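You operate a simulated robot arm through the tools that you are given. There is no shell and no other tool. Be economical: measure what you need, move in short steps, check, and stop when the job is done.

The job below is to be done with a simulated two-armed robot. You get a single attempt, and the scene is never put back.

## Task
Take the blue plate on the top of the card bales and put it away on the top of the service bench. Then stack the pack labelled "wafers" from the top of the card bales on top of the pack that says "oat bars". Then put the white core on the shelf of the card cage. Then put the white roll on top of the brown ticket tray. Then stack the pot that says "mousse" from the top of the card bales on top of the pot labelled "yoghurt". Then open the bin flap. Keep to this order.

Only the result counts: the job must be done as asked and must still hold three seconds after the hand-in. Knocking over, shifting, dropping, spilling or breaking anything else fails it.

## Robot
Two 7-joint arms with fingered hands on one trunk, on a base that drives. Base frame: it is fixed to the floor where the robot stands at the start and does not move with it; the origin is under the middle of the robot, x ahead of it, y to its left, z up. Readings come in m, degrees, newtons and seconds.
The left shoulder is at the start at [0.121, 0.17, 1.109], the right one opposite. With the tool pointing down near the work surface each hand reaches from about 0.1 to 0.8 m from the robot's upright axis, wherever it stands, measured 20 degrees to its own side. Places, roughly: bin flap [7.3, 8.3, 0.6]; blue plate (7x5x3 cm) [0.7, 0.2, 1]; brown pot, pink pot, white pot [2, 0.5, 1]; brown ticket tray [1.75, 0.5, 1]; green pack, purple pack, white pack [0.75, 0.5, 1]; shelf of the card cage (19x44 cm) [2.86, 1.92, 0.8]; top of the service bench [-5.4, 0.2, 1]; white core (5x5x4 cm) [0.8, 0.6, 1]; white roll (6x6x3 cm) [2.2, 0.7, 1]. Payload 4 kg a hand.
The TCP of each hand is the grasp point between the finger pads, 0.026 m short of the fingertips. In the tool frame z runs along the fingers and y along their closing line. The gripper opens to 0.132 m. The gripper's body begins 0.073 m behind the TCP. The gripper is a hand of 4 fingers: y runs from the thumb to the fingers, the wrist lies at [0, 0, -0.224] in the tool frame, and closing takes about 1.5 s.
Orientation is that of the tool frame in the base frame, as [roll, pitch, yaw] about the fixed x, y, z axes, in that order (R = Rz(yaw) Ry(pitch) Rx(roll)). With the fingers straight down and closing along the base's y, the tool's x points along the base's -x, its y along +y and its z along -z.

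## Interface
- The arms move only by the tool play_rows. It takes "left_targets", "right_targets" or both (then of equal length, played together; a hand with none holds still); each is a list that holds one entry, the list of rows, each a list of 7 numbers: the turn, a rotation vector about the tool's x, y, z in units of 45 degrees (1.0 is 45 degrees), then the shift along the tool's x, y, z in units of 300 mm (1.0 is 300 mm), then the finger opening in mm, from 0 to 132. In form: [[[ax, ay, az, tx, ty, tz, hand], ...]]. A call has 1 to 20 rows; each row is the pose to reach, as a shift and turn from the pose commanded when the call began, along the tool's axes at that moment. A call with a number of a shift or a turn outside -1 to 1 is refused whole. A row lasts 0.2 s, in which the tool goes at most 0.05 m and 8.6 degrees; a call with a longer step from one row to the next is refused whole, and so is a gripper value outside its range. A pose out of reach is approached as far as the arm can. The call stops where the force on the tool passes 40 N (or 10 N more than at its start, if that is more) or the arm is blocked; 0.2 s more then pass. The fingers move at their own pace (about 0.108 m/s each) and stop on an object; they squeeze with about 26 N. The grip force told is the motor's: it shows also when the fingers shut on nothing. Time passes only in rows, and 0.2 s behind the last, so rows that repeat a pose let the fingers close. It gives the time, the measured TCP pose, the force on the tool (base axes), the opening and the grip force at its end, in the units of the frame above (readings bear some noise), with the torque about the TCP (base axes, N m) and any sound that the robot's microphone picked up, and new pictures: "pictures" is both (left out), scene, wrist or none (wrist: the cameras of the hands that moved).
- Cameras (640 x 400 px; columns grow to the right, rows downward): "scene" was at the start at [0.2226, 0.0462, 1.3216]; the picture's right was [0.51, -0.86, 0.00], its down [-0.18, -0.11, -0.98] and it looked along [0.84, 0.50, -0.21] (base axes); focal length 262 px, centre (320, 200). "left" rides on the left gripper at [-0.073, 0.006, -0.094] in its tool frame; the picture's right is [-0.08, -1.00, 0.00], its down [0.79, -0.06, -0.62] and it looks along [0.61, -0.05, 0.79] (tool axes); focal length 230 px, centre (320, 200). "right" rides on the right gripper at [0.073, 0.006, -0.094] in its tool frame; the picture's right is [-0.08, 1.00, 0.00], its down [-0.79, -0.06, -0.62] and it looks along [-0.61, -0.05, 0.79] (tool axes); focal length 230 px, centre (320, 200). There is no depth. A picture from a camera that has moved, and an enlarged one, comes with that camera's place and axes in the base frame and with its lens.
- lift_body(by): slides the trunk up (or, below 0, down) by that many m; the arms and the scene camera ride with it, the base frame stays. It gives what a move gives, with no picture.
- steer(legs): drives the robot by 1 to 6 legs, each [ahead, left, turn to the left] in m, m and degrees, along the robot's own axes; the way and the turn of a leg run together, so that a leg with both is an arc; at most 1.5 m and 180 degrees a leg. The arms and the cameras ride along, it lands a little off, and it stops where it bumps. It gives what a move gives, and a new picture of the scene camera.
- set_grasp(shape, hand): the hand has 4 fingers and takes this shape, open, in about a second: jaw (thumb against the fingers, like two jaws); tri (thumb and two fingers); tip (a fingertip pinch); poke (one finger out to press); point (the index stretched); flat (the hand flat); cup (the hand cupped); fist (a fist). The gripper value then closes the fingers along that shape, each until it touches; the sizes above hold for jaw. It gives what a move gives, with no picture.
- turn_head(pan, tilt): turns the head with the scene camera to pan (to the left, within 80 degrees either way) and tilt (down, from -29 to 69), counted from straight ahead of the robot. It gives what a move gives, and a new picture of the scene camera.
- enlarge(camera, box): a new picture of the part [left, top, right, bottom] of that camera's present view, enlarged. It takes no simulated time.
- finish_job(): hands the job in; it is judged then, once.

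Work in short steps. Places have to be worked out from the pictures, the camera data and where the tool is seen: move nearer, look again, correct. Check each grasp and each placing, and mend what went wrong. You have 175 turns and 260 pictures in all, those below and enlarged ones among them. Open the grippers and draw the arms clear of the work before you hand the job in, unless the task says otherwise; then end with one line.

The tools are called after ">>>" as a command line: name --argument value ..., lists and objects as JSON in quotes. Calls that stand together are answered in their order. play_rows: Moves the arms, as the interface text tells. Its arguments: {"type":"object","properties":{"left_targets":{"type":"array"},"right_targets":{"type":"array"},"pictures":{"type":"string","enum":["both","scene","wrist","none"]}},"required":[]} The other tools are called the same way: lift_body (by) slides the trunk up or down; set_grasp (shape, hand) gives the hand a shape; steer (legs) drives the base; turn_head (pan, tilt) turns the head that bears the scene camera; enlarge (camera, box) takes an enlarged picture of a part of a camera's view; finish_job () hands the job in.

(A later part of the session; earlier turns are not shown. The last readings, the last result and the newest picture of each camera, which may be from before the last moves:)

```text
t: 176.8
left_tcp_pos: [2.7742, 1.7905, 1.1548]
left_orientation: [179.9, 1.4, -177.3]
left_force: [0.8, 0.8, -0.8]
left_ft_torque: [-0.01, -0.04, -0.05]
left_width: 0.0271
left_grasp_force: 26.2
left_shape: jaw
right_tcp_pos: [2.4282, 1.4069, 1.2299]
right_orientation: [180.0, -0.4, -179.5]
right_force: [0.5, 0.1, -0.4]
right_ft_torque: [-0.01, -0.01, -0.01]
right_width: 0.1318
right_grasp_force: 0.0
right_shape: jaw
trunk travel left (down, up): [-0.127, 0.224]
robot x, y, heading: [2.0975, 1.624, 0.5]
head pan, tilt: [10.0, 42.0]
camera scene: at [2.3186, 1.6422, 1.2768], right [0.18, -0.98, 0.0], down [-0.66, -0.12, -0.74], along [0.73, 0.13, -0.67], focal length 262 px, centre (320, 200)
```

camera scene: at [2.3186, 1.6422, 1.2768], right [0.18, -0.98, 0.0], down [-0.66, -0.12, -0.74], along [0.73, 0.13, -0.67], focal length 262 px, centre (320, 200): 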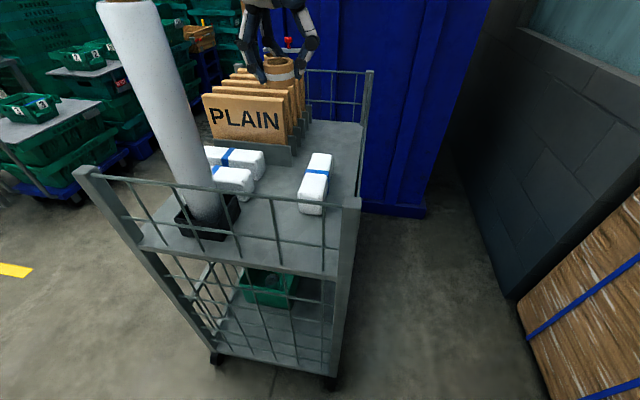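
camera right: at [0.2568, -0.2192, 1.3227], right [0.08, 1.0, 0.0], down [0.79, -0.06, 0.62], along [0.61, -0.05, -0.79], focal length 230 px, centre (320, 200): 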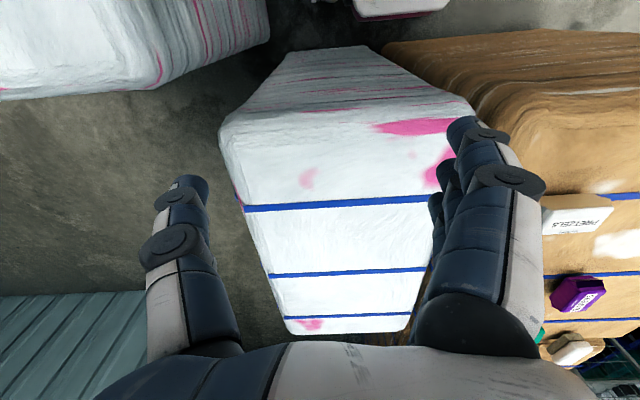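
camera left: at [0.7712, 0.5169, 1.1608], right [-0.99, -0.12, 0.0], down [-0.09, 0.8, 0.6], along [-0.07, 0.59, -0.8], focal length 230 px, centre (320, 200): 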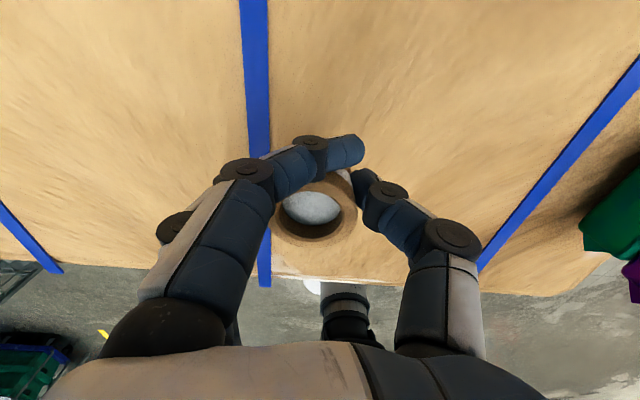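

The free spot is about (2.75, 1.83) between stand and right block. I move there and lower to z≈0.90.

>>> play_rows --left_targets '[[[0, 0, 0, 0.02, 0.06, 0.02, 20], [0, 0, 0, 0.045, 0.117, 0.08, 20], [0, 0, 0, 0.045, 0.117, 0.2, 20], [0, 0, 0, 0.045, 0.117, 0.33, 20], [0, 0, 0, 0.045, 0.117, 0.46, 20], [0, 0, 0, 0.045, 0.117, 0.59, 20], [0, 0, 0, 0.045, 0.117, 0.72, 20], [0, 0, 0, 0.045, 0.117, 0.84, 20], [0, 0, 0, 0.045, 0.117, 0.84, 20]]]' --pictures "both"

```text
t: 178.8
left_tcp_pos: [2.7656, 1.8254, 0.903]
left_orientation: [179.9, 1.6, -177.3]
left_force: [-0.8, 0.1, -0.3]
left_ft_torque: [-0.01, -0.01, 0.02]
left_width: 0.0272
left_grasp_force: 26.1
left_shape: jaw
right_tcp_pos: [2.4277, 1.4072, 1.2302]
right_orientation: [179.9, -0.5, -179.6]
right_force: [0.1, -0.5, 0.1]
right_ft_torque: [-0.01, 0.01, -0.03]
right_width: 0.1319
right_grasp_force: 0.0
right_shape: jaw
trunk travel left (down, up): [-0.127, 0.224]
robot x, y, heading: [2.095, 1.6267, 0.5]
head pan, tilt: [10.0, 42.0]
camera scene: at [2.3181, 1.6422, 1.277], right [0.18, -0.98, 0.0], down [-0.66, -0.12, -0.74], along [0.73, 0.13, -0.67], focal length 262 px, centre (320, 200)
camera left: at [2.836, 1.8334, 0.9986], right [0.12, -0.99, 0.0], down [-0.8, -0.1, 0.59], along [-0.59, -0.07, -0.8], focal length 230 px, centre (320, 200)
```

scene: 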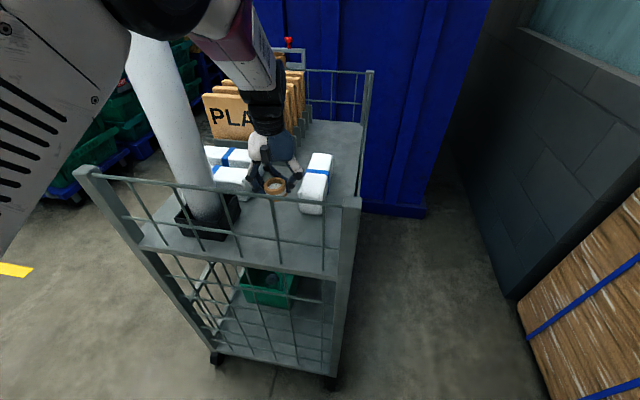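
left: 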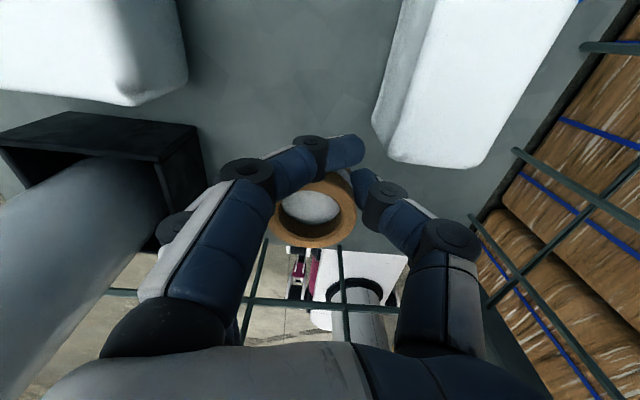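

Clear of block, stand and mesh. I shift 1.5 cm toward the front and lower to z≈0.835.

>>> play_rows --left_targets '[[[0, 0, 0, 0.03, 0, 0.06, 20], [0, 0, 0, 0.05, 0, 0.13, 20], [0, 0, 0, 0.05, 0, 0.19, 20], [0, 0, 0, 0.05, 0, 0.227, 20], [0, 0, 0, 0.05, 0, 0.227, 20]]]' --pictures "both"

>>> enlarge --camera "scene" --box '[190, 100, 370, 270]'

```text
t: 180.0
left_tcp_pos: [2.7521, 1.8264, 0.8342]
left_orientation: [-180.0, 1.5, -177.3]
left_force: [0.3, -0.9, -0.4]
left_ft_torque: [0.0, 0.02, 0.02]
left_width: 0.0269
left_grasp_force: 25.8
left_shape: jaw
right_tcp_pos: [2.4279, 1.4064, 1.2289]
right_orientation: [-180.0, -0.4, -179.6]
right_force: [1.0, -0.5, -0.2]
right_ft_torque: [-0.01, 0.0, 0.02]
right_width: 0.1318
right_grasp_force: 0.2
right_shape: jaw
trunk travel left (down, up): [-0.127, 0.224]
robot x, y, heading: [2.0919, 1.6272, 0.3]
head pan, tilt: [10.0, 42.0]
camera scene: at [2.3185, 1.6423, 1.2768], right [0.18, -0.98, 0.0], down [-0.66, -0.12, -0.74], along [0.73, 0.13, -0.67], focal length 262 px, centre (320, 200)
camera left: at [2.8228, 1.8338, 0.9301], right [0.12, -0.99, 0.0], down [-0.8, -0.1, 0.6], along [-0.59, -0.07, -0.8], focal length 230 px, centre (320, 200)
```

scene: 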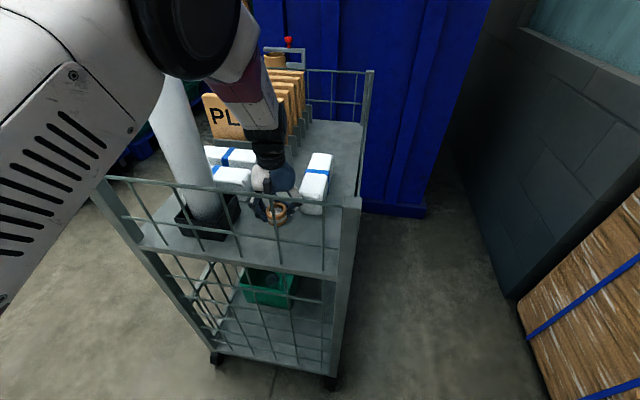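
left: 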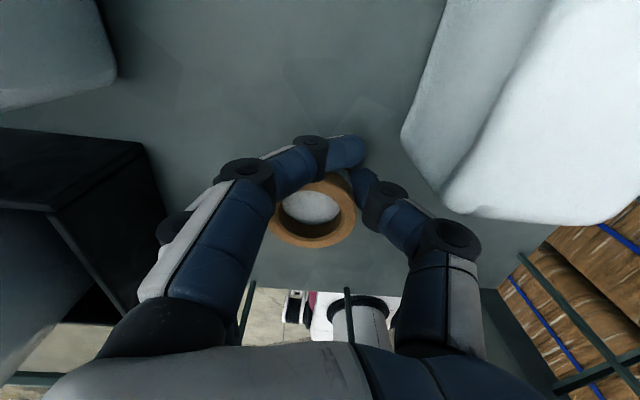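

```text
2.35 times, centred on (280, 185) of scene
camera zoom: at [2.3185, 1.6423, 1.2768], right [0.18, -0.98, 0.0], down [-0.66, -0.12, -0.74], along [0.73, 0.13, -0.67], focal length 616 px, centre (414, 235)
```

zoom: 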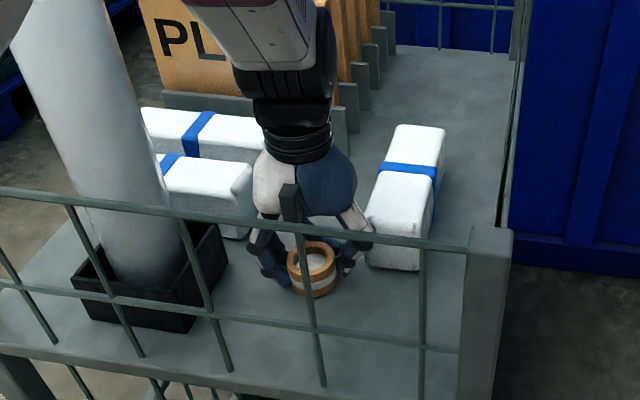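

About 1–2 cm above the shelf. I lower in small steps.

>>> play_rows --left_targets '[[[0, 0, 0, 0, 0, 0.012, 20], [0, 0, 0, 0, 0, 0.024, 20], [0, 0, 0, 0, 0, 0.03, 20], [0, 0, 0, 0, 0, 0.03, 20]]]' --pictures "none"

>>> enlarge --camera "scene" --box '[230, 160, 330, 260]'

```text
t: 181.0
left_tcp_pos: [2.753, 1.8262, 0.8289]
left_orientation: [179.9, 1.9, -177.3]
left_force: [1.6, -1.0, 19.9]
left_ft_torque: [0.42, 0.25, 0.0]
left_width: 0.0277
left_grasp_force: 26.2
left_shape: jaw
right_tcp_pos: [2.4271, 1.4076, 1.2317]
right_orientation: [-180.0, -0.4, -179.6]
right_force: [0.1, 0.2, -0.3]
right_ft_torque: [-0.01, -0.02, -0.02]
right_width: 0.1319
right_grasp_force: 0.0
right_shape: jaw
trunk travel left (down, up): [-0.127, 0.224]
robot x, y, heading: [2.0959, 1.6265, 0.5]
head pan, tilt: [10.0, 42.0]
```

```text
4.00 times, centred on (280, 210) of scene
camera zoom: at [2.3167, 1.6416, 1.2775], right [0.18, -0.98, 0.0], down [-0.66, -0.12, -0.74], along [0.73, 0.13, -0.67], focal length 1047 px, centre (480, 160)
```

zoom: 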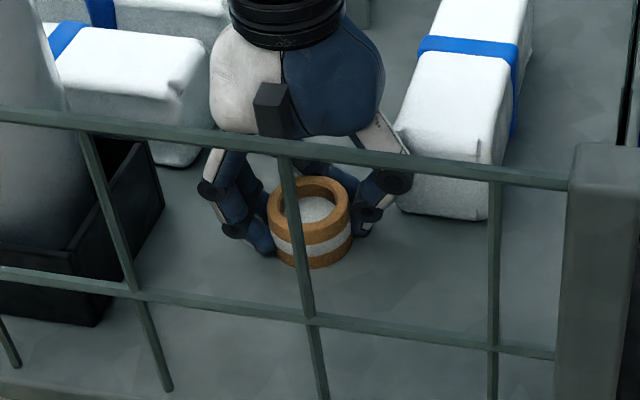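

Contact at 20 N. I relax 3 mm and open gradually.

>>> play_rows --left_targets '[[[0, 0, 0, 0, 0, -0.008, 20], [0, 0, 0, 0, 0, -0.008, 40], [0, 0, 0, 0, 0, -0.008, 55], [0, 0, 0, 0, 0, -0.008, 70], [0, 0, 0, 0, 0, -0.008, 78], [0, 0, 0, 0, 0, -0.008, 78]]]' --pictures "wrist"

```text
t: 182.4
left_tcp_pos: [2.7523, 1.8244, 0.8278]
left_orientation: [179.9, 1.4, -177.3]
left_force: [-0.5, 0.4, 2.6]
left_ft_torque: [0.1, 0.06, 0.02]
left_width: 0.0768
left_grasp_force: 0.1
left_shape: jaw
right_tcp_pos: [2.4292, 1.4074, 1.2305]
right_orientation: [-180.0, -0.6, -179.6]
right_force: [-0.9, -0.5, -0.1]
right_ft_torque: [0.0, 0.03, 0.01]
right_width: 0.1316
right_grasp_force: 0.0
right_shape: jaw
trunk travel left (down, up): [-0.127, 0.224]
robot x, y, heading: [2.0933, 1.6251, 0.4]
head pan, tilt: [10.0, 42.0]
camera left: at [2.8226, 1.8336, 0.9229], right [0.13, -0.99, 0.0], down [-0.8, -0.1, 0.6], along [-0.59, -0.07, -0.8], focal length 230 px, centre (320, 200)
```

left: 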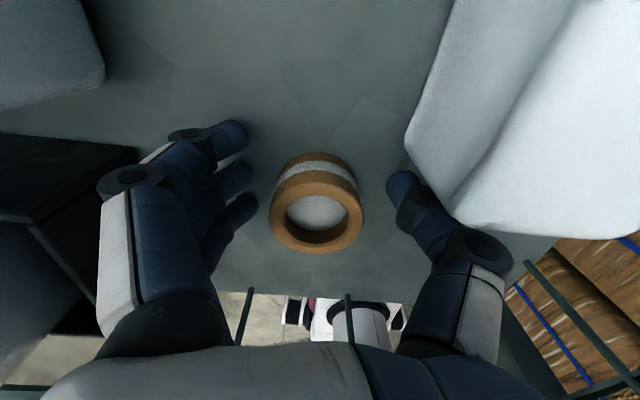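

Core stands on the shelf. I rise straight up out of the cage.

>>> play_rows --left_targets '[[[0, 0, 0, 0, 0, -0.08, 78], [0, 0, 0, 0, 0, -0.2, 78], [0, 0, 0, 0, 0, -0.34, 78], [0, 0, 0, 0, 0, -0.48, 78], [0, 0, 0, 0, 0, -0.62, 78], [0, 0, 0, 0, 0, -0.76, 78], [0, 0, 0, 0, 0, -0.9, 78], [0, 0, 0, 0, 0, -1.0, 78]]]' --pictures "scene"

```text
t: 184.2
left_tcp_pos: [2.7435, 1.8267, 1.1279]
left_orientation: [179.9, 1.5, -177.3]
left_force: [-0.9, -0.3, 0.2]
left_ft_torque: [0.02, 0.02, -0.03]
left_width: 0.0774
left_grasp_force: 0.0
left_shape: jaw
right_tcp_pos: [2.4287, 1.4072, 1.2302]
right_orientation: [-180.0, -0.5, -179.6]
right_force: [-0.1, 0.7, -0.2]
right_ft_torque: [-0.01, -0.01, 0.0]
right_width: 0.1319
right_grasp_force: 0.1
right_shape: jaw
trunk travel left (down, up): [-0.127, 0.224]
robot x, y, heading: [2.098, 1.6289, 0.4]
head pan, tilt: [10.0, 42.0]
camera scene: at [2.3183, 1.6423, 1.2768], right [0.18, -0.98, 0.0], down [-0.66, -0.12, -0.74], along [0.73, 0.13, -0.67], focal length 262 px, centre (320, 200)
```

scene: 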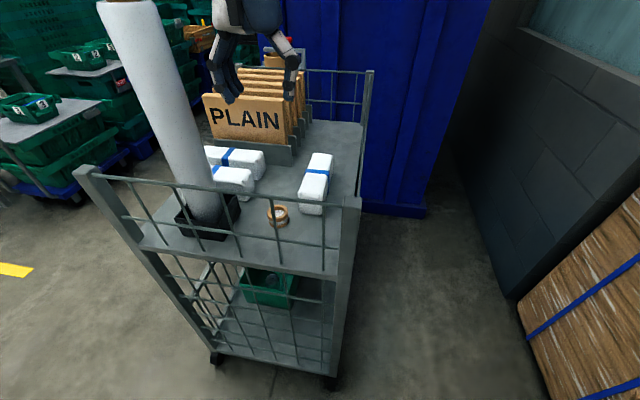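

Core is placed. Now I back off, turn right to face the bales around x≈1.9 and look for roll, tray and pots.

>>> steer --legs '[[-0.4, 0.1, 0], [0, 0, -90]]'

>>> turn_head --pan 0 --tilt 30

```text
t: 190.6
left_tcp_pos: [1.8978, 1.0762, 1.1272]
left_orientation: [179.9, 1.5, 93.0]
left_force: [1.2, -0.9, 1.3]
left_ft_torque: [0.02, -0.01, 0.01]
left_width: 0.0776
left_grasp_force: 0.0
left_shape: jaw
right_tcp_pos: [1.4805, 1.3895, 1.2312]
right_orientation: [-180.0, -0.5, 90.6]
right_force: [0.4, 0.4, 0.2]
right_ft_torque: [-0.05, 0.0, -0.02]
right_width: 0.1319
right_grasp_force: 0.0
right_shape: jaw
trunk travel left (down, up): [-0.127, 0.224]
robot x, y, heading: [1.6975, 1.7242, -89.3]
head pan, tilt: [10.0, 42.0]
camera scene: at [1.7172, 1.5009, 1.2767], right [-0.98, -0.18, 0.0], down [-0.12, 0.66, -0.74], along [0.14, -0.73, -0.67], focal length 262 px, centre (320, 200)
```

scene: 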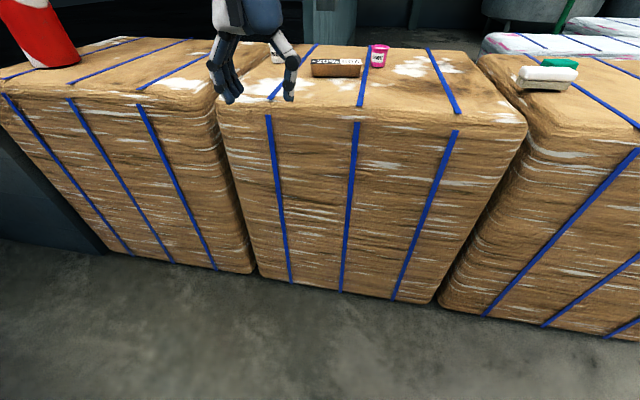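

```text
t: 191.3
left_tcp_pos: [1.899, 1.0759, 1.1277]
left_orientation: [180.0, 1.5, 93.0]
left_force: [-0.1, 0.3, 0.9]
left_ft_torque: [0.0, 0.02, 0.01]
left_width: 0.0774
left_grasp_force: 0.0
left_shape: jaw
right_tcp_pos: [1.4798, 1.3895, 1.2298]
right_orientation: [180.0, -0.5, 90.6]
right_force: [-0.5, 0.1, 0.4]
right_ft_torque: [0.0, -0.02, -0.01]
right_width: 0.1317
right_grasp_force: 0.1
right_shape: jaw
trunk travel left (down, up): [-0.127, 0.224]
robot x, y, heading: [1.6972, 1.7236, -89.4]
head pan, tilt: [0.0, 30.0]
camera scene: at [1.7031, 1.4926, 1.295], right [-1.0, -0.01, 0.0], down [-0.01, 0.5, -0.87], along [0.01, -0.87, -0.5], focal length 262 px, centre (320, 200)
```

scene: 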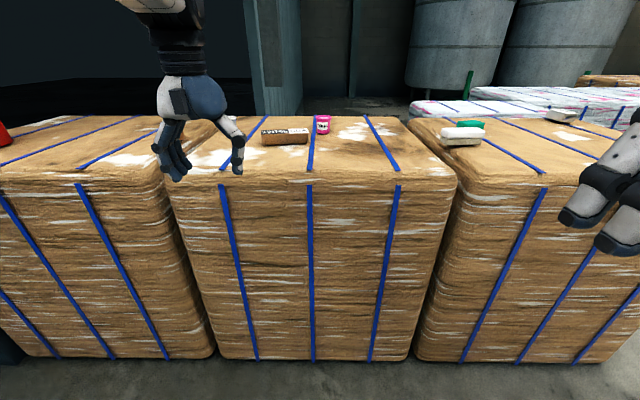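

I raise the hand a bit, drive closer and look down at the bale top.

>>> play_rows --left_targets '[[[0, 0, 0, 0, 0, -0.12, 78], [0, 0, 0, 0, 0, -0.24, 90]]]' --pictures "none"

>>> steer --legs '[[0.42, 0.2, -0.6]]'

>>> turn_head --pan 3 --tilt 38

```text
t: 191.9
left_tcp_pos: [1.8998, 1.0776, 1.1997]
left_orientation: [179.9, 1.4, 93.0]
left_force: [-0.2, 0.1, -0.2]
left_ft_torque: [-0.03, -0.01, 0.02]
left_width: 0.0899
left_grasp_force: 0.1
left_shape: jaw
right_tcp_pos: [1.4805, 1.3901, 1.2308]
right_orientation: [180.0, -0.5, 90.6]
right_force: [0.4, 0.9, 0.2]
right_ft_torque: [0.03, -0.01, 0.0]
right_width: 0.132
right_grasp_force: 0.0
right_shape: jaw
trunk travel left (down, up): [-0.127, 0.224]
robot x, y, heading: [1.6958, 1.7237, -89.3]
head pan, tilt: [0.0, 30.0]
```

```text
t: 194.7
left_tcp_pos: [2.0908, 0.658, 1.1985]
left_orientation: [179.9, 1.5, 92.3]
left_force: [0.3, 0.5, 0.2]
left_ft_torque: [-0.02, 0.01, 0.03]
left_width: 0.0897
left_grasp_force: 0.1
left_shape: jaw
right_tcp_pos: [1.6772, 0.9739, 1.2307]
right_orientation: [-180.0, -0.5, 89.9]
right_force: [0.4, -0.8, -0.5]
right_ft_torque: [-0.01, 0.02, 0.01]
right_width: 0.1317
right_grasp_force: 0.0
right_shape: jaw
trunk travel left (down, up): [-0.127, 0.224]
robot x, y, heading: [1.8991, 1.3081, -90.0]
head pan, tilt: [0.0, 30.0]
camera scene: at [1.9008, 1.0745, 1.295], right [-1.0, 0.0, 0.0], down [0.0, 0.5, -0.87], along [0.0, -0.87, -0.5], focal length 262 px, centre (320, 200)
```

scene: 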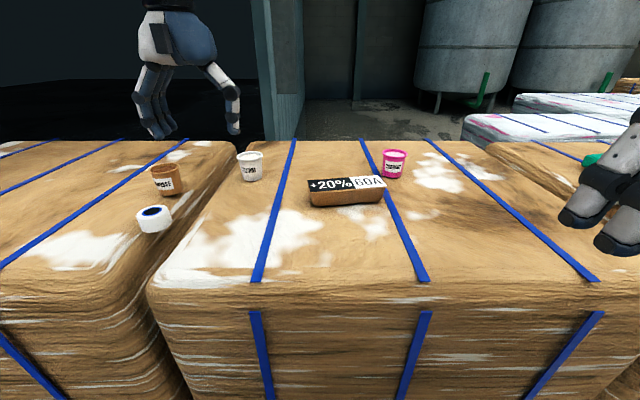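

```text
t: 195.4
left_tcp_pos: [2.092, 0.6574, 1.1996]
left_orientation: [179.9, 1.5, 92.3]
left_force: [-0.4, 0.6, -0.9]
left_ft_torque: [0.0, 0.0, 0.0]
left_width: 0.0897
left_grasp_force: 0.1
left_shape: jaw
right_tcp_pos: [1.6758, 0.9751, 1.2308]
right_orientation: [180.0, -0.5, 89.9]
right_force: [-0.3, 0.1, 0.9]
right_ft_torque: [0.03, 0.0, -0.01]
right_width: 0.1319
right_grasp_force: 0.0
right_shape: jaw
trunk travel left (down, up): [-0.127, 0.224]
robot x, y, heading: [1.8992, 1.307, -89.8]
head pan, tilt: [3.0, 38.0]
camera scene: at [1.905, 1.079, 1.2827], right [-1.0, -0.05, 0.0], down [-0.03, 0.61, -0.79], along [0.04, -0.79, -0.62], focal length 262 px, centre (320, 200)
```

scene: 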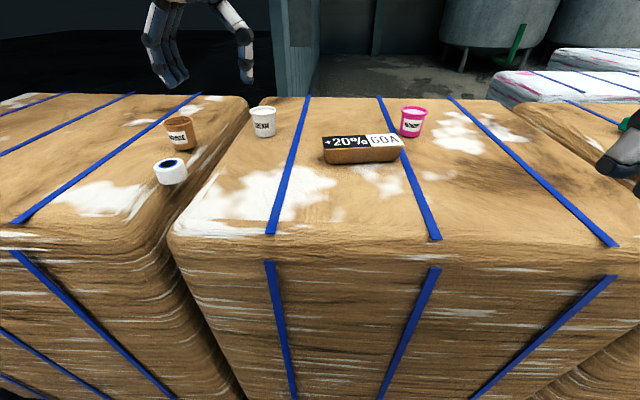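

I zoom in on the objects to read labels and see the shape of the tray.

>>> enlarge --camera "scene" --box '[140, 90, 290, 190]'

>>> enlarge --camera "scene" --box '[300, 90, 450, 190]'

```text
4.00 times, centred on (215, 140) of scene
camera zoom: at [1.905, 1.079, 1.2827], right [-1.0, -0.05, 0.0], down [-0.03, 0.61, -0.79], along [0.04, -0.79, -0.62], focal length 1047 px, centre (740, 440)
```

zoom: 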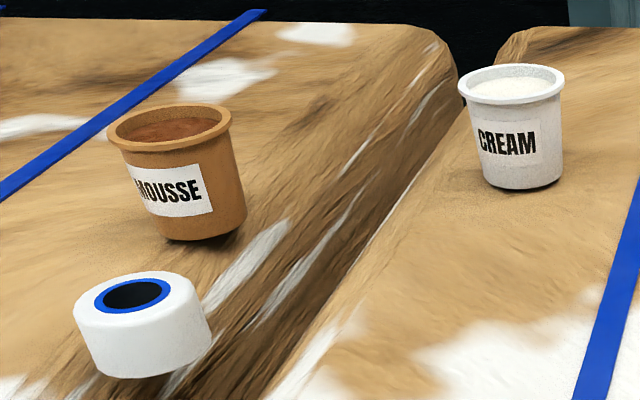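

```text
4.00 times, centred on (375, 140) of scene
camera zoom: at [1.905, 1.079, 1.2827], right [-1.0, -0.05, 0.0], down [-0.03, 0.61, -0.79], along [0.04, -0.79, -0.62], focal length 1047 px, centre (100, 440)
```

zoom: 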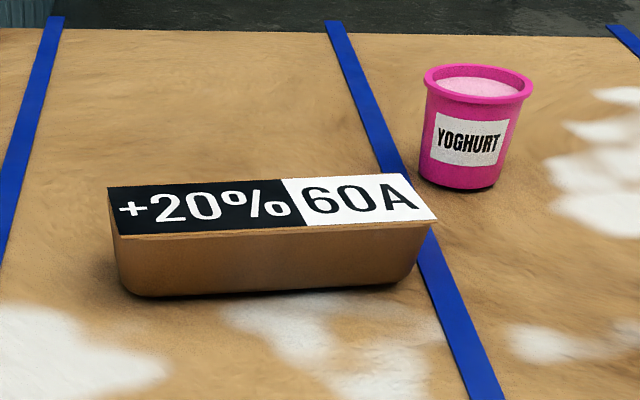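

Mousse (brown) ≈(2.25, 0.53), yoghurt (pink) ≈(1.71, 0.44), tray top ≈(1.843, 0.563), roll ≈(2.232, 0.636). I slide left 0.14 to be over the roll.

>>> steer --legs '[[0, 0.14, 0]]'

>>> play_rows --left_targets '[[[0, 0, 0, 0, 0, 0.1, 100], [0, 0, 0, 0, 0, 0.2, 100], [0, 0, 0, 0, 0, 0.2, 100]]]' --pictures "wrist"

```text
t: 196.7
left_tcp_pos: [2.232, 0.657, 1.1991]
left_orientation: [-180.0, 1.5, 92.1]
left_force: [0.2, 0.2, -0.5]
left_ft_torque: [-0.05, 0.0, 0.02]
left_width: 0.0896
left_grasp_force: 0.1
left_shape: jaw
right_tcp_pos: [1.8187, 0.9742, 1.2307]
right_orientation: [-179.9, -0.6, 89.9]
right_force: [0.4, -0.4, 0.5]
right_ft_torque: [-0.03, 0.04, -0.01]
right_width: 0.1319
right_grasp_force: 0.1
right_shape: jaw
trunk travel left (down, up): [-0.127, 0.224]
robot x, y, heading: [2.0384, 1.3037, -90.0]
head pan, tilt: [3.0, 38.0]
camera scene: at [2.046, 1.0788, 1.2827], right [-1.0, -0.05, 0.0], down [-0.03, 0.61, -0.79], along [0.04, -0.79, -0.62], focal length 262 px, centre (320, 200)
```

scene: 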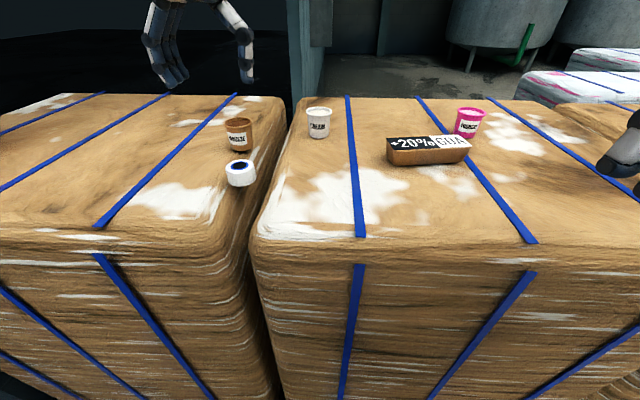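

```text
t: 197.5
left_tcp_pos: [2.2325, 0.6559, 1.1392]
left_orientation: [179.9, 1.6, 92.2]
left_force: [-0.1, 0.4, -0.3]
left_ft_torque: [0.04, 0.0, 0.01]
left_width: 0.0994
left_grasp_force: 0.0
left_shape: jaw
right_tcp_pos: [1.8165, 0.9752, 1.2314]
right_orientation: [180.0, -0.5, 89.9]
right_force: [-0.4, 0.1, -0.2]
right_ft_torque: [-0.01, 0.02, 0.02]
right_width: 0.1321
right_grasp_force: 0.0
right_shape: jaw
trunk travel left (down, up): [-0.127, 0.224]
robot x, y, heading: [2.0436, 1.308, -90.1]
head pan, tilt: [3.0, 38.0]
camera left: at [2.24, 0.5851, 1.2352], right [-0.99, -0.12, 0.0], down [-0.09, 0.8, 0.59], along [-0.07, 0.59, -0.8], focal length 230 px, centre (320, 200)
```

left: 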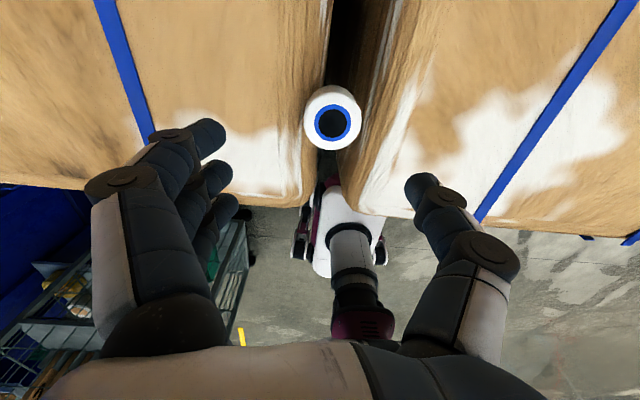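

Triangulated roll: centre (2.22, 0.65), top z≈1.026. I lower around it to z≈1.03.

>>> play_rows --left_targets '[[[0, 0, 0, -0.005, -0.02, 0.05, 100], [0, 0, 0, -0.012, -0.042, 0.12, 100], [0, 0, 0, -0.012, -0.042, 0.21, 100], [0, 0, 0, -0.012, -0.042, 0.3, 100], [0, 0, 0, -0.012, -0.042, 0.363, 100], [0, 0, 0, -0.012, -0.042, 0.363, 100]]]' --pictures "wrist"

>>> enlarge --camera "scene" --box '[180, 90, 330, 210]'

```text
t: 198.9
left_tcp_pos: [2.2189, 0.6493, 1.0318]
left_orientation: [179.9, 1.6, 92.1]
left_force: [0.0, -0.1, -0.6]
left_ft_torque: [0.0, 0.0, 0.01]
left_width: 0.0996
left_grasp_force: 0.0
left_shape: jaw
right_tcp_pos: [1.8156, 0.9748, 1.2298]
right_orientation: [180.0, -0.5, 89.9]
right_force: [-0.1, 0.0, 0.1]
right_ft_torque: [-0.02, -0.04, 0.01]
right_width: 0.1318
right_grasp_force: 0.1
right_shape: jaw
trunk travel left (down, up): [-0.127, 0.224]
robot x, y, heading: [2.041, 1.3049, -89.9]
head pan, tilt: [3.0, 38.0]
camera left: at [2.2272, 0.5772, 1.127], right [-0.99, -0.12, 0.0], down [-0.09, 0.8, 0.59], along [-0.07, 0.59, -0.8], focal length 230 px, centre (320, 200)
```

left: 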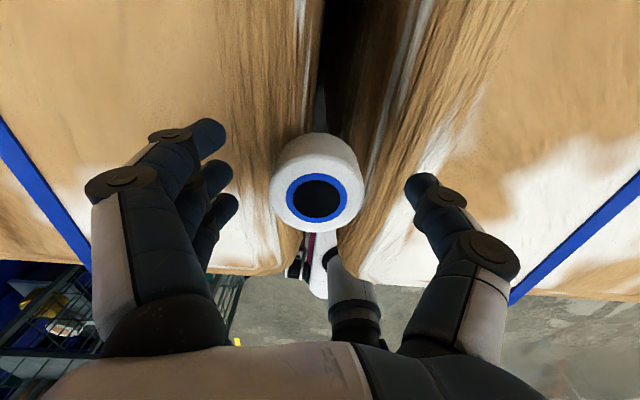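

```text
3.33 times, centred on (255, 150) of scene
camera zoom: at [2.0449, 1.0791, 1.2828], right [-1.0, -0.05, 0.0], down [-0.03, 0.61, -0.79], along [0.04, -0.79, -0.62], focal length 872 px, centre (537, 367)
```

zoom: 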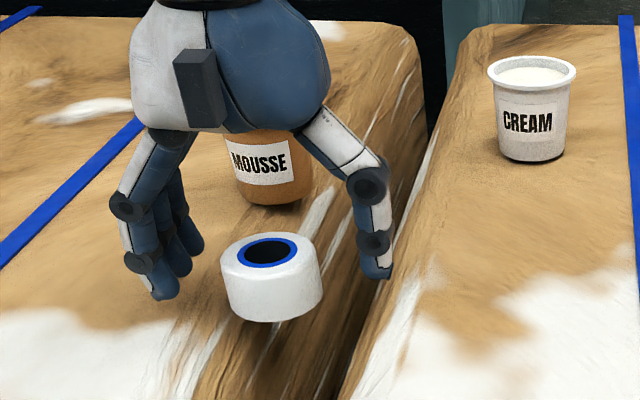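

Centred. I lower 5 mm and close.

>>> play_rows --left_targets '[[[0, 0, 0, 0, 0, 0.017, 100], [0, 0, 0, 0, 0, 0.017, 80], [0, 0, 0, 0, 0, 0.017, 60], [0, 0, 0, 0, 0, 0.017, 40], [0, 0, 0, 0, 0, 0.017, 30], [0, 0, 0, 0, 0, 0.017, 30], [0, 0, 0, 0, 0, 0.017, 30]]]' --pictures "wrist"

>>> enlarge --camera "scene" --box '[180, 90, 330, 210]'

```text
t: 200.5
left_tcp_pos: [2.22, 0.6483, 1.0272]
left_orientation: [180.0, 1.5, 92.2]
left_force: [-0.7, 0.2, 0.6]
left_ft_torque: [0.0, 0.03, 0.02]
left_width: 0.0389
left_grasp_force: 26.3
left_shape: jaw
right_tcp_pos: [1.8158, 0.9742, 1.23]
right_orientation: [180.0, -0.6, 90.0]
right_force: [0.0, 0.0, -0.7]
right_ft_torque: [0.01, -0.01, 0.01]
right_width: 0.1319
right_grasp_force: 0.0
right_shape: jaw
trunk travel left (down, up): [-0.127, 0.224]
robot x, y, heading: [2.037, 1.3044, -90.4]
head pan, tilt: [3.0, 38.0]
camera left: at [2.2277, 0.5767, 1.1217], right [-0.99, -0.12, 0.0], down [-0.09, 0.8, 0.6], along [-0.07, 0.59, -0.8], focal length 230 px, centre (320, 200)
```

left: 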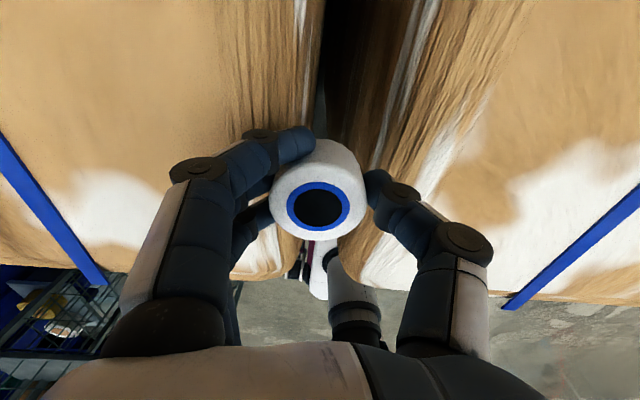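

```text
3.33 times, centred on (255, 150) of scene
camera zoom: at [2.045, 1.0788, 1.2827], right [-1.0, -0.05, 0.0], down [-0.03, 0.61, -0.79], along [0.04, -0.79, -0.62], focal length 872 px, centre (537, 367)
```

zoom: 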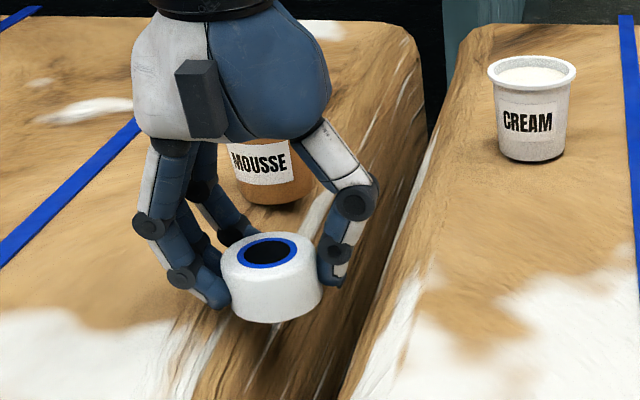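

Good grip on the roll. I lift slowly to z≈1.14.

>>> play_rows --left_targets '[[[0, 0, 0, 0, 0, -0.03, 30], [0, 0, 0, 0, 0, -0.08, 30], [0, 0, 0, 0, 0, -0.16, 30], [0, 0, 0, 0, 0, -0.26, 30], [0, 0, 0, 0, 0, -0.38, 30], [0, 0, 0, 0, 0, -0.38, 30]]]' --pictures "both"

```text
t: 201.9
left_tcp_pos: [2.2189, 0.6496, 1.1419]
left_orientation: [179.9, 1.6, 92.3]
left_force: [0.8, -0.8, -0.2]
left_ft_torque: [0.01, 0.0, -0.02]
left_width: 0.0385
left_grasp_force: 26.5
left_shape: jaw
right_tcp_pos: [1.8172, 0.9736, 1.2302]
right_orientation: [-180.0, -0.5, 89.8]
right_force: [0.2, -0.8, 0.5]
right_ft_torque: [0.03, 0.04, -0.03]
right_width: 0.132
right_grasp_force: 0.0
right_shape: jaw
trunk travel left (down, up): [-0.127, 0.224]
robot x, y, heading: [2.0364, 1.3068, -89.9]
head pan, tilt: [3.0, 38.0]
camera scene: at [2.0449, 1.0784, 1.2825], right [-1.0, -0.05, 0.0], down [-0.03, 0.62, -0.79], along [0.04, -0.79, -0.62], focal length 262 px, centre (320, 200)
camera left: at [2.227, 0.5786, 1.2353], right [-0.99, -0.12, 0.0], down [-0.09, 0.8, 0.6], along [-0.07, 0.59, -0.8], focal length 230 px, centre (320, 200)
```

scene: 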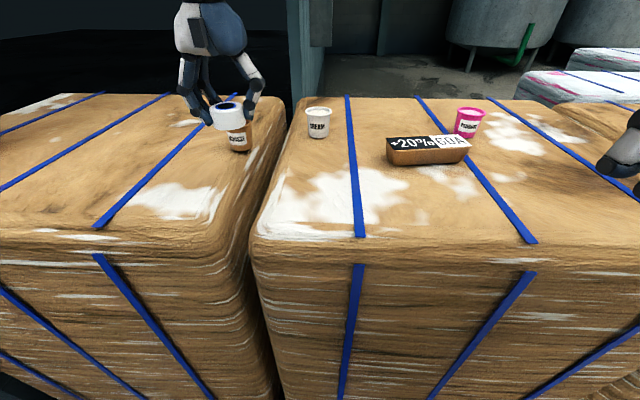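
left: 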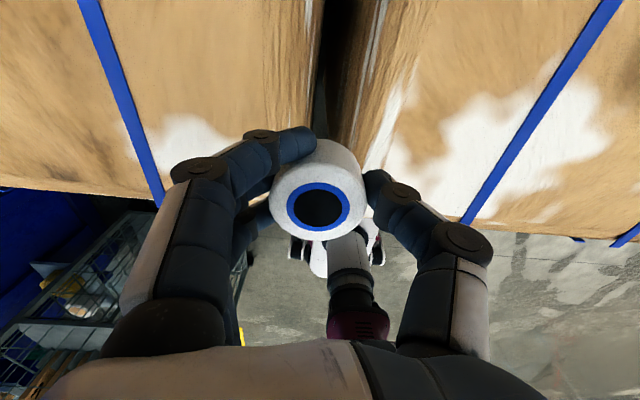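

I drive right 0.376 and forward 0.087 to bring the roll above the tray.

>>> steer --legs '[[0, -0.376, 0], [0.087, 0, 0]]'

>>> enlarge --camera "scene" --box '[140, 60, 340, 220]'

>>> enlarge --camera "left" --box '[0, 0, 640, 400]'

```text
t: 205.0
left_tcp_pos: [1.8442, 0.5643, 1.1405]
left_orientation: [179.9, 1.5, 92.2]
left_force: [0.1, 0.1, -0.8]
left_ft_torque: [-0.01, 0.02, 0.01]
left_width: 0.0386
left_grasp_force: 25.7
left_shape: jaw
right_tcp_pos: [1.4422, 0.8889, 1.2307]
right_orientation: [180.0, -0.5, 89.9]
right_force: [-0.8, 0.7, -1.2]
right_ft_torque: [0.03, 0.01, -0.03]
right_width: 0.132
right_grasp_force: 0.1
right_shape: jaw
trunk travel left (down, up): [-0.127, 0.224]
robot x, y, heading: [1.6653, 1.2189, -90.2]
head pan, tilt: [3.0, 38.0]
camera scene: at [1.67, 0.9927, 1.2827], right [-1.0, -0.05, 0.0], down [-0.03, 0.62, -0.79], along [0.04, -0.79, -0.62], focal length 262 px, centre (320, 200)
```

scene: 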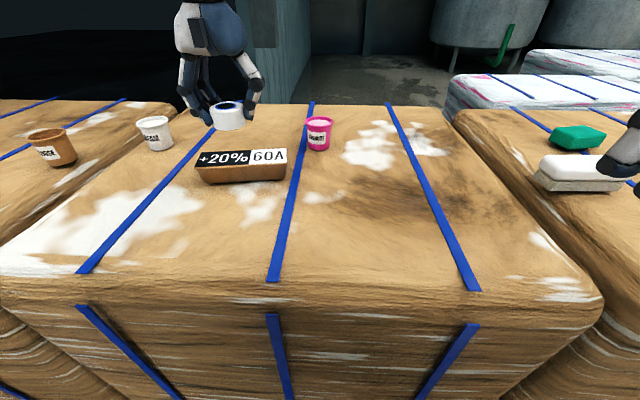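

```text
2.50 times, centred on (240, 140) of scene
camera zoom: at [1.67, 0.9927, 1.2827], right [-1.0, -0.05, 0.0], down [-0.03, 0.62, -0.79], along [0.04, -0.79, -0.62], focal length 654 px, centre (520, 350)
```

zoom: 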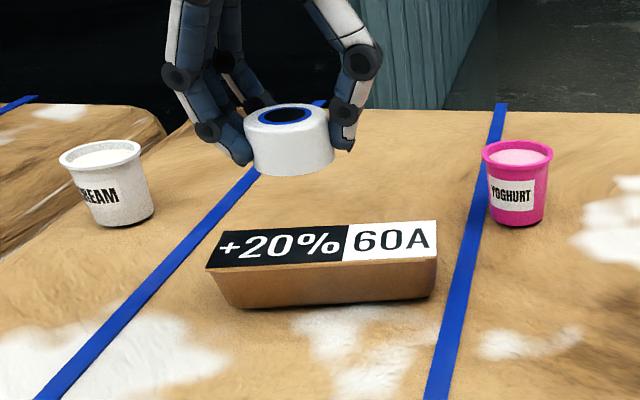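

```text
1.00 times, centred on (320, 200) of left
camera zoom: at [1.8519, 0.4928, 1.2354], right [-0.99, -0.12, 0.0], down [-0.09, 0.8, 0.6], along [-0.07, 0.59, -0.8], focal length 230 px, centre (320, 200)
```

zoom: 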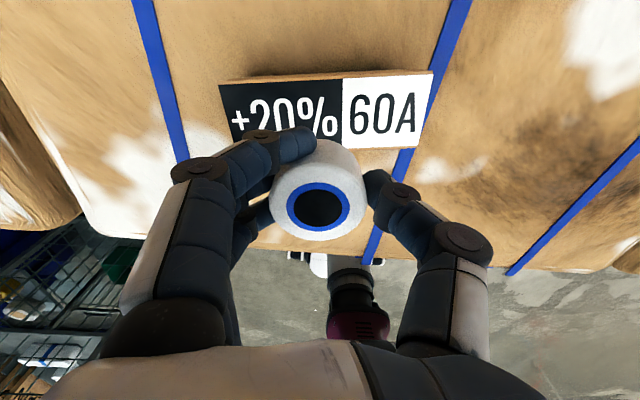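

Triangulated tray top: centre (1.842, 0.548), z≈1.032. I shift 19 mm forward and lower to z≈1.08.

>>> play_rows --left_targets '[[[0, 0, 0, -0.03, -0.005, 0.03, 30], [0, 0, 0, -0.063, -0.009, 0.09, 30], [0, 0, 0, -0.063, -0.009, 0.15, 30], [0, 0, 0, -0.063, -0.009, 0.19, 30], [0, 0, 0, -0.063, -0.009, 0.19, 30]]]' --pictures "none"

>>> enlarge --camera "scene" --box '[140, 60, 340, 220]'

>>> enlarge --camera "left" --box '[160, 40, 480, 240]'

```text
t: 206.2
left_tcp_pos: [1.8401, 0.5447, 1.0832]
left_orientation: [180.0, 1.5, 92.2]
left_force: [0.4, 1.3, -0.5]
left_ft_torque: [-0.01, 0.0, 0.0]
left_width: 0.0382
left_grasp_force: 26.2
left_shape: jaw
right_tcp_pos: [1.4403, 0.8898, 1.2295]
right_orientation: [180.0, -0.5, 89.9]
right_force: [0.1, -0.1, -1.0]
right_ft_torque: [-0.02, -0.01, 0.02]
right_width: 0.1317
right_grasp_force: 0.0
right_shape: jaw
trunk travel left (down, up): [-0.127, 0.224]
robot x, y, heading: [1.664, 1.2196, -90.0]
head pan, tilt: [3.0, 38.0]
```

```text
2.50 times, centred on (240, 140) of scene
camera zoom: at [1.6699, 0.9933, 1.2828], right [-1.0, -0.05, 0.0], down [-0.03, 0.61, -0.79], along [0.04, -0.79, -0.62], focal length 654 px, centre (520, 350)
```

zoom: 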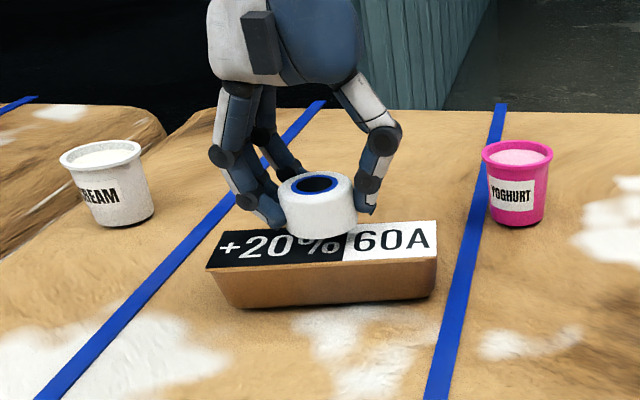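

```text
2.00 times, centred on (320, 140) of left
camera zoom: at [1.8497, 0.4724, 1.1785], right [-0.99, -0.12, 0.0], down [-0.09, 0.8, 0.6], along [-0.07, 0.59, -0.8], focal length 460 px, centre (320, 320)
```

zoom: 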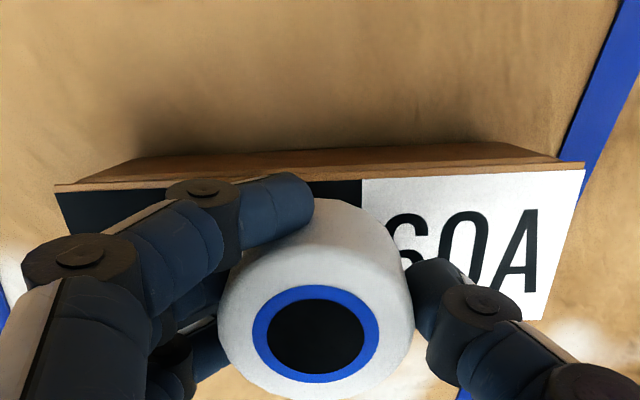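

Slight +5 mm correction, and I lower towards contact.

>>> play_rows --left_targets '[[[0, 0, 0, 0.017, 0, 0.015, 30], [0, 0, 0, 0.017, 0, 0.03, 30], [0, 0, 0, 0.017, 0, 0.045, 30], [0, 0, 0, 0.017, 0, 0.045, 30]]]' --pictures "none"

>>> enlarge --camera "scene" --box '[180, 90, 310, 190]'

```text
t: 207.2
left_tcp_pos: [1.8412, 0.5477, 1.069]
left_orientation: [179.9, 1.5, 92.2]
left_force: [0.2, -0.6, 0.7]
left_ft_torque: [0.02, 0.0, -0.01]
left_width: 0.0382
left_grasp_force: 25.8
left_shape: jaw
right_tcp_pos: [1.4404, 0.8897, 1.2296]
right_orientation: [-180.0, -0.5, 90.0]
right_force: [-0.5, -0.2, -0.2]
right_ft_torque: [0.01, 0.01, 0.02]
right_width: 0.1322
right_grasp_force: 0.2
right_shape: jaw
trunk travel left (down, up): [-0.127, 0.224]
robot x, y, heading: [1.6634, 1.2224, -90.0]
head pan, tilt: [3.0, 38.0]
```

```text
4.00 times, centred on (245, 140) of scene
camera zoom: at [1.67, 0.9931, 1.2827], right [-1.0, -0.05, 0.0], down [-0.03, 0.61, -0.79], along [0.04, -0.79, -0.62], focal length 1047 px, centre (620, 440)
```

zoom: 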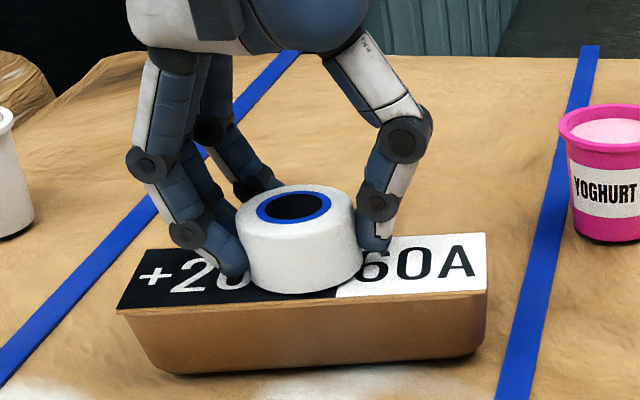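

Nearly touching and centred. Down in 2 mm steps.

>>> play_rows --left_targets '[[[0, 0, 0, -0.005, 0, 0.006, 30], [0, 0, 0, -0.005, 0, 0.012, 30], [0, 0, 0, -0.005, 0, 0.018, 30], [0, 0, 0, -0.005, 0, 0.018, 30]]]' --pictures "none"

```text
t: 208.2
left_tcp_pos: [1.8421, 0.5471, 1.0662]
left_orientation: [179.9, 1.7, 92.2]
left_force: [0.1, -1.5, 6.4]
left_ft_torque: [0.07, -0.04, -0.05]
left_width: 0.0386
left_grasp_force: 26.1
left_shape: jaw
right_tcp_pos: [1.442, 0.8896, 1.231]
right_orientation: [180.0, -0.5, 89.9]
right_force: [-0.3, -0.2, -0.1]
right_ft_torque: [-0.01, 0.03, -0.01]
right_width: 0.1317
right_grasp_force: 0.0
right_shape: jaw
trunk travel left (down, up): [-0.127, 0.224]
robot x, y, heading: [1.6657, 1.2177, -90.2]
head pan, tilt: [3.0, 38.0]
```

Contact (6 N). I open and rise.

>>> play_rows --left_targets '[[[0, 0, 0, 0, 0, 0, 50], [0, 0, 0, 0, 0, 0, 65], [0, 0, 0, 0, 0, 0, 80], [0, 0, 0, 0, 0, 0, 95], [0, 0, 0, 0, 0, 0, 100], [0, 0, 0, 0, 0, -0.06, 100], [0, 0, 0, 0, 0, -0.15, 100], [0, 0, 0, 0, 0, -0.25, 100], [0, 0, 0, 0, 0, -0.35, 100]]]' --pictures "wrist"

>>> enlarge --camera "scene" --box '[140, 60, 340, 220]'

```text
t: 210.2
left_tcp_pos: [1.8422, 0.5503, 1.1714]
left_orientation: [179.8, 1.6, 92.3]
left_force: [0.5, -0.8, -0.1]
left_ft_torque: [-0.03, -0.03, 0.03]
left_width: 0.0999
left_grasp_force: 0.2
left_shape: jaw
right_tcp_pos: [1.4406, 0.8895, 1.2298]
right_orientation: [179.9, -0.5, 89.8]
right_force: [-0.8, 0.2, 0.4]
right_ft_torque: [0.04, 0.0, -0.01]
right_width: 0.1319
right_grasp_force: 0.0
right_shape: jaw
trunk travel left (down, up): [-0.127, 0.224]
robot x, y, heading: [1.6647, 1.2175, -90.2]
head pan, tilt: [3.0, 38.0]
camera left: at [1.8498, 0.4793, 1.2658], right [-0.99, -0.12, 0.0], down [-0.09, 0.8, 0.59], along [-0.07, 0.59, -0.8], focal length 230 px, centre (320, 200)
```

left: 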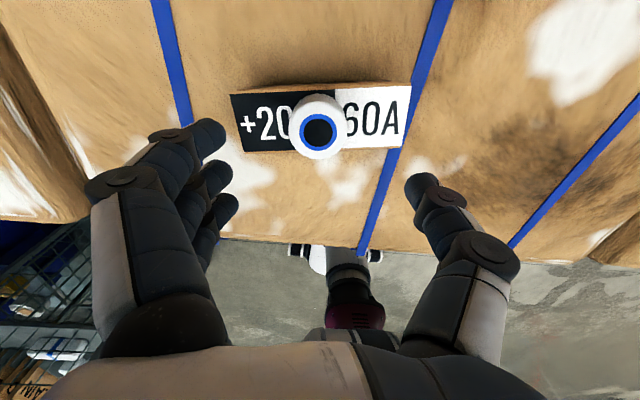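

```text
2.50 times, centred on (240, 140) of scene
camera zoom: at [1.6699, 0.9934, 1.2828], right [-1.0, -0.05, 0.0], down [-0.03, 0.61, -0.79], along [0.04, -0.79, -0.62], focal length 654 px, centre (520, 350)
```

zoom: 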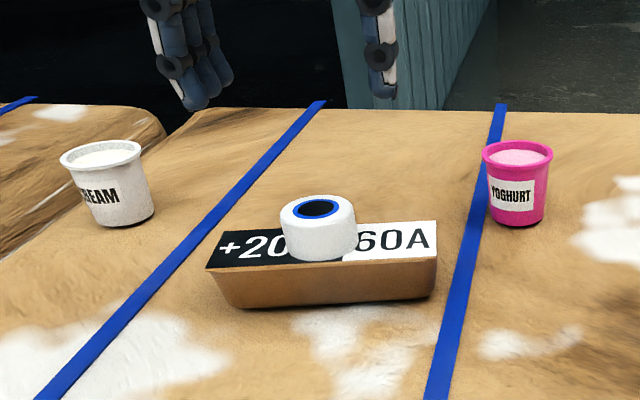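

Roll sits on the tray. Now the mousse: I drive left 0.41 to come above it.

>>> steer --legs '[[0, 0.405, 0]]'

>>> enlarge --camera "left" --box '[0, 0, 640, 400]'

```text
t: 212.7
left_tcp_pos: [2.2432, 0.5483, 1.1709]
left_orientation: [179.8, 1.4, 92.2]
left_force: [0.6, -0.6, -0.9]
left_ft_torque: [-0.01, -0.02, 0.0]
left_width: 0.0997
left_grasp_force: 0.0
left_shape: jaw
right_tcp_pos: [1.8423, 0.8885, 1.23]
right_orientation: [-179.9, -0.5, 89.8]
right_force: [0.0, 0.2, 0.5]
right_ft_torque: [-0.03, 0.0, -0.01]
right_width: 0.1317
right_grasp_force: 0.1
right_shape: jaw
trunk travel left (down, up): [-0.127, 0.224]
robot x, y, heading: [2.0696, 1.2163, -90.2]
head pan, tilt: [3.0, 38.0]
camera scene: at [2.0722, 0.9922, 1.2827], right [-1.0, -0.05, 0.0], down [-0.03, 0.61, -0.79], along [0.04, -0.79, -0.62], focal length 262 px, centre (320, 200)
```

scene: 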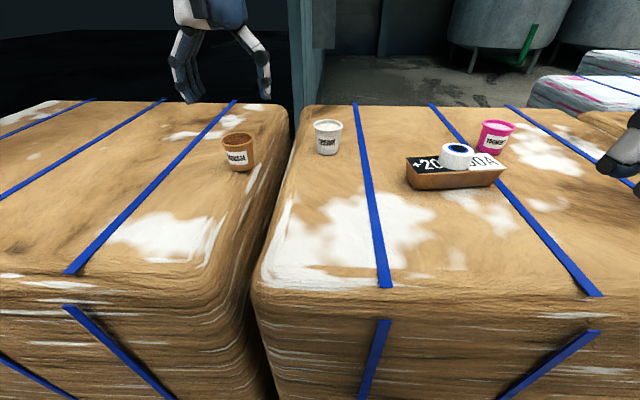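

```text
1.00 times, centred on (320, 200) of left
camera zoom: at [2.2512, 0.4777, 1.2651], right [-0.99, -0.11, 0.0], down [-0.09, 0.8, 0.6], along [-0.07, 0.59, -0.8], focal length 230 px, centre (320, 200)
```

zoom: 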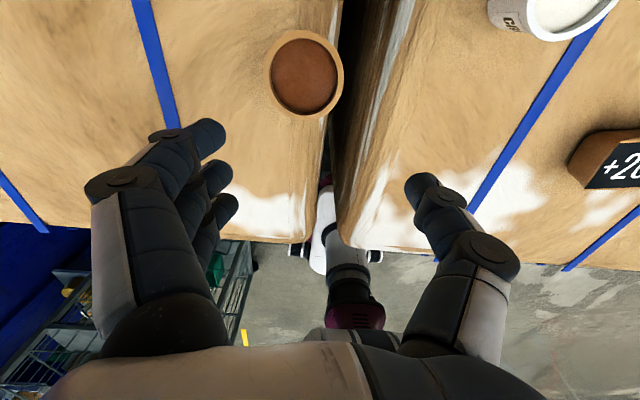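

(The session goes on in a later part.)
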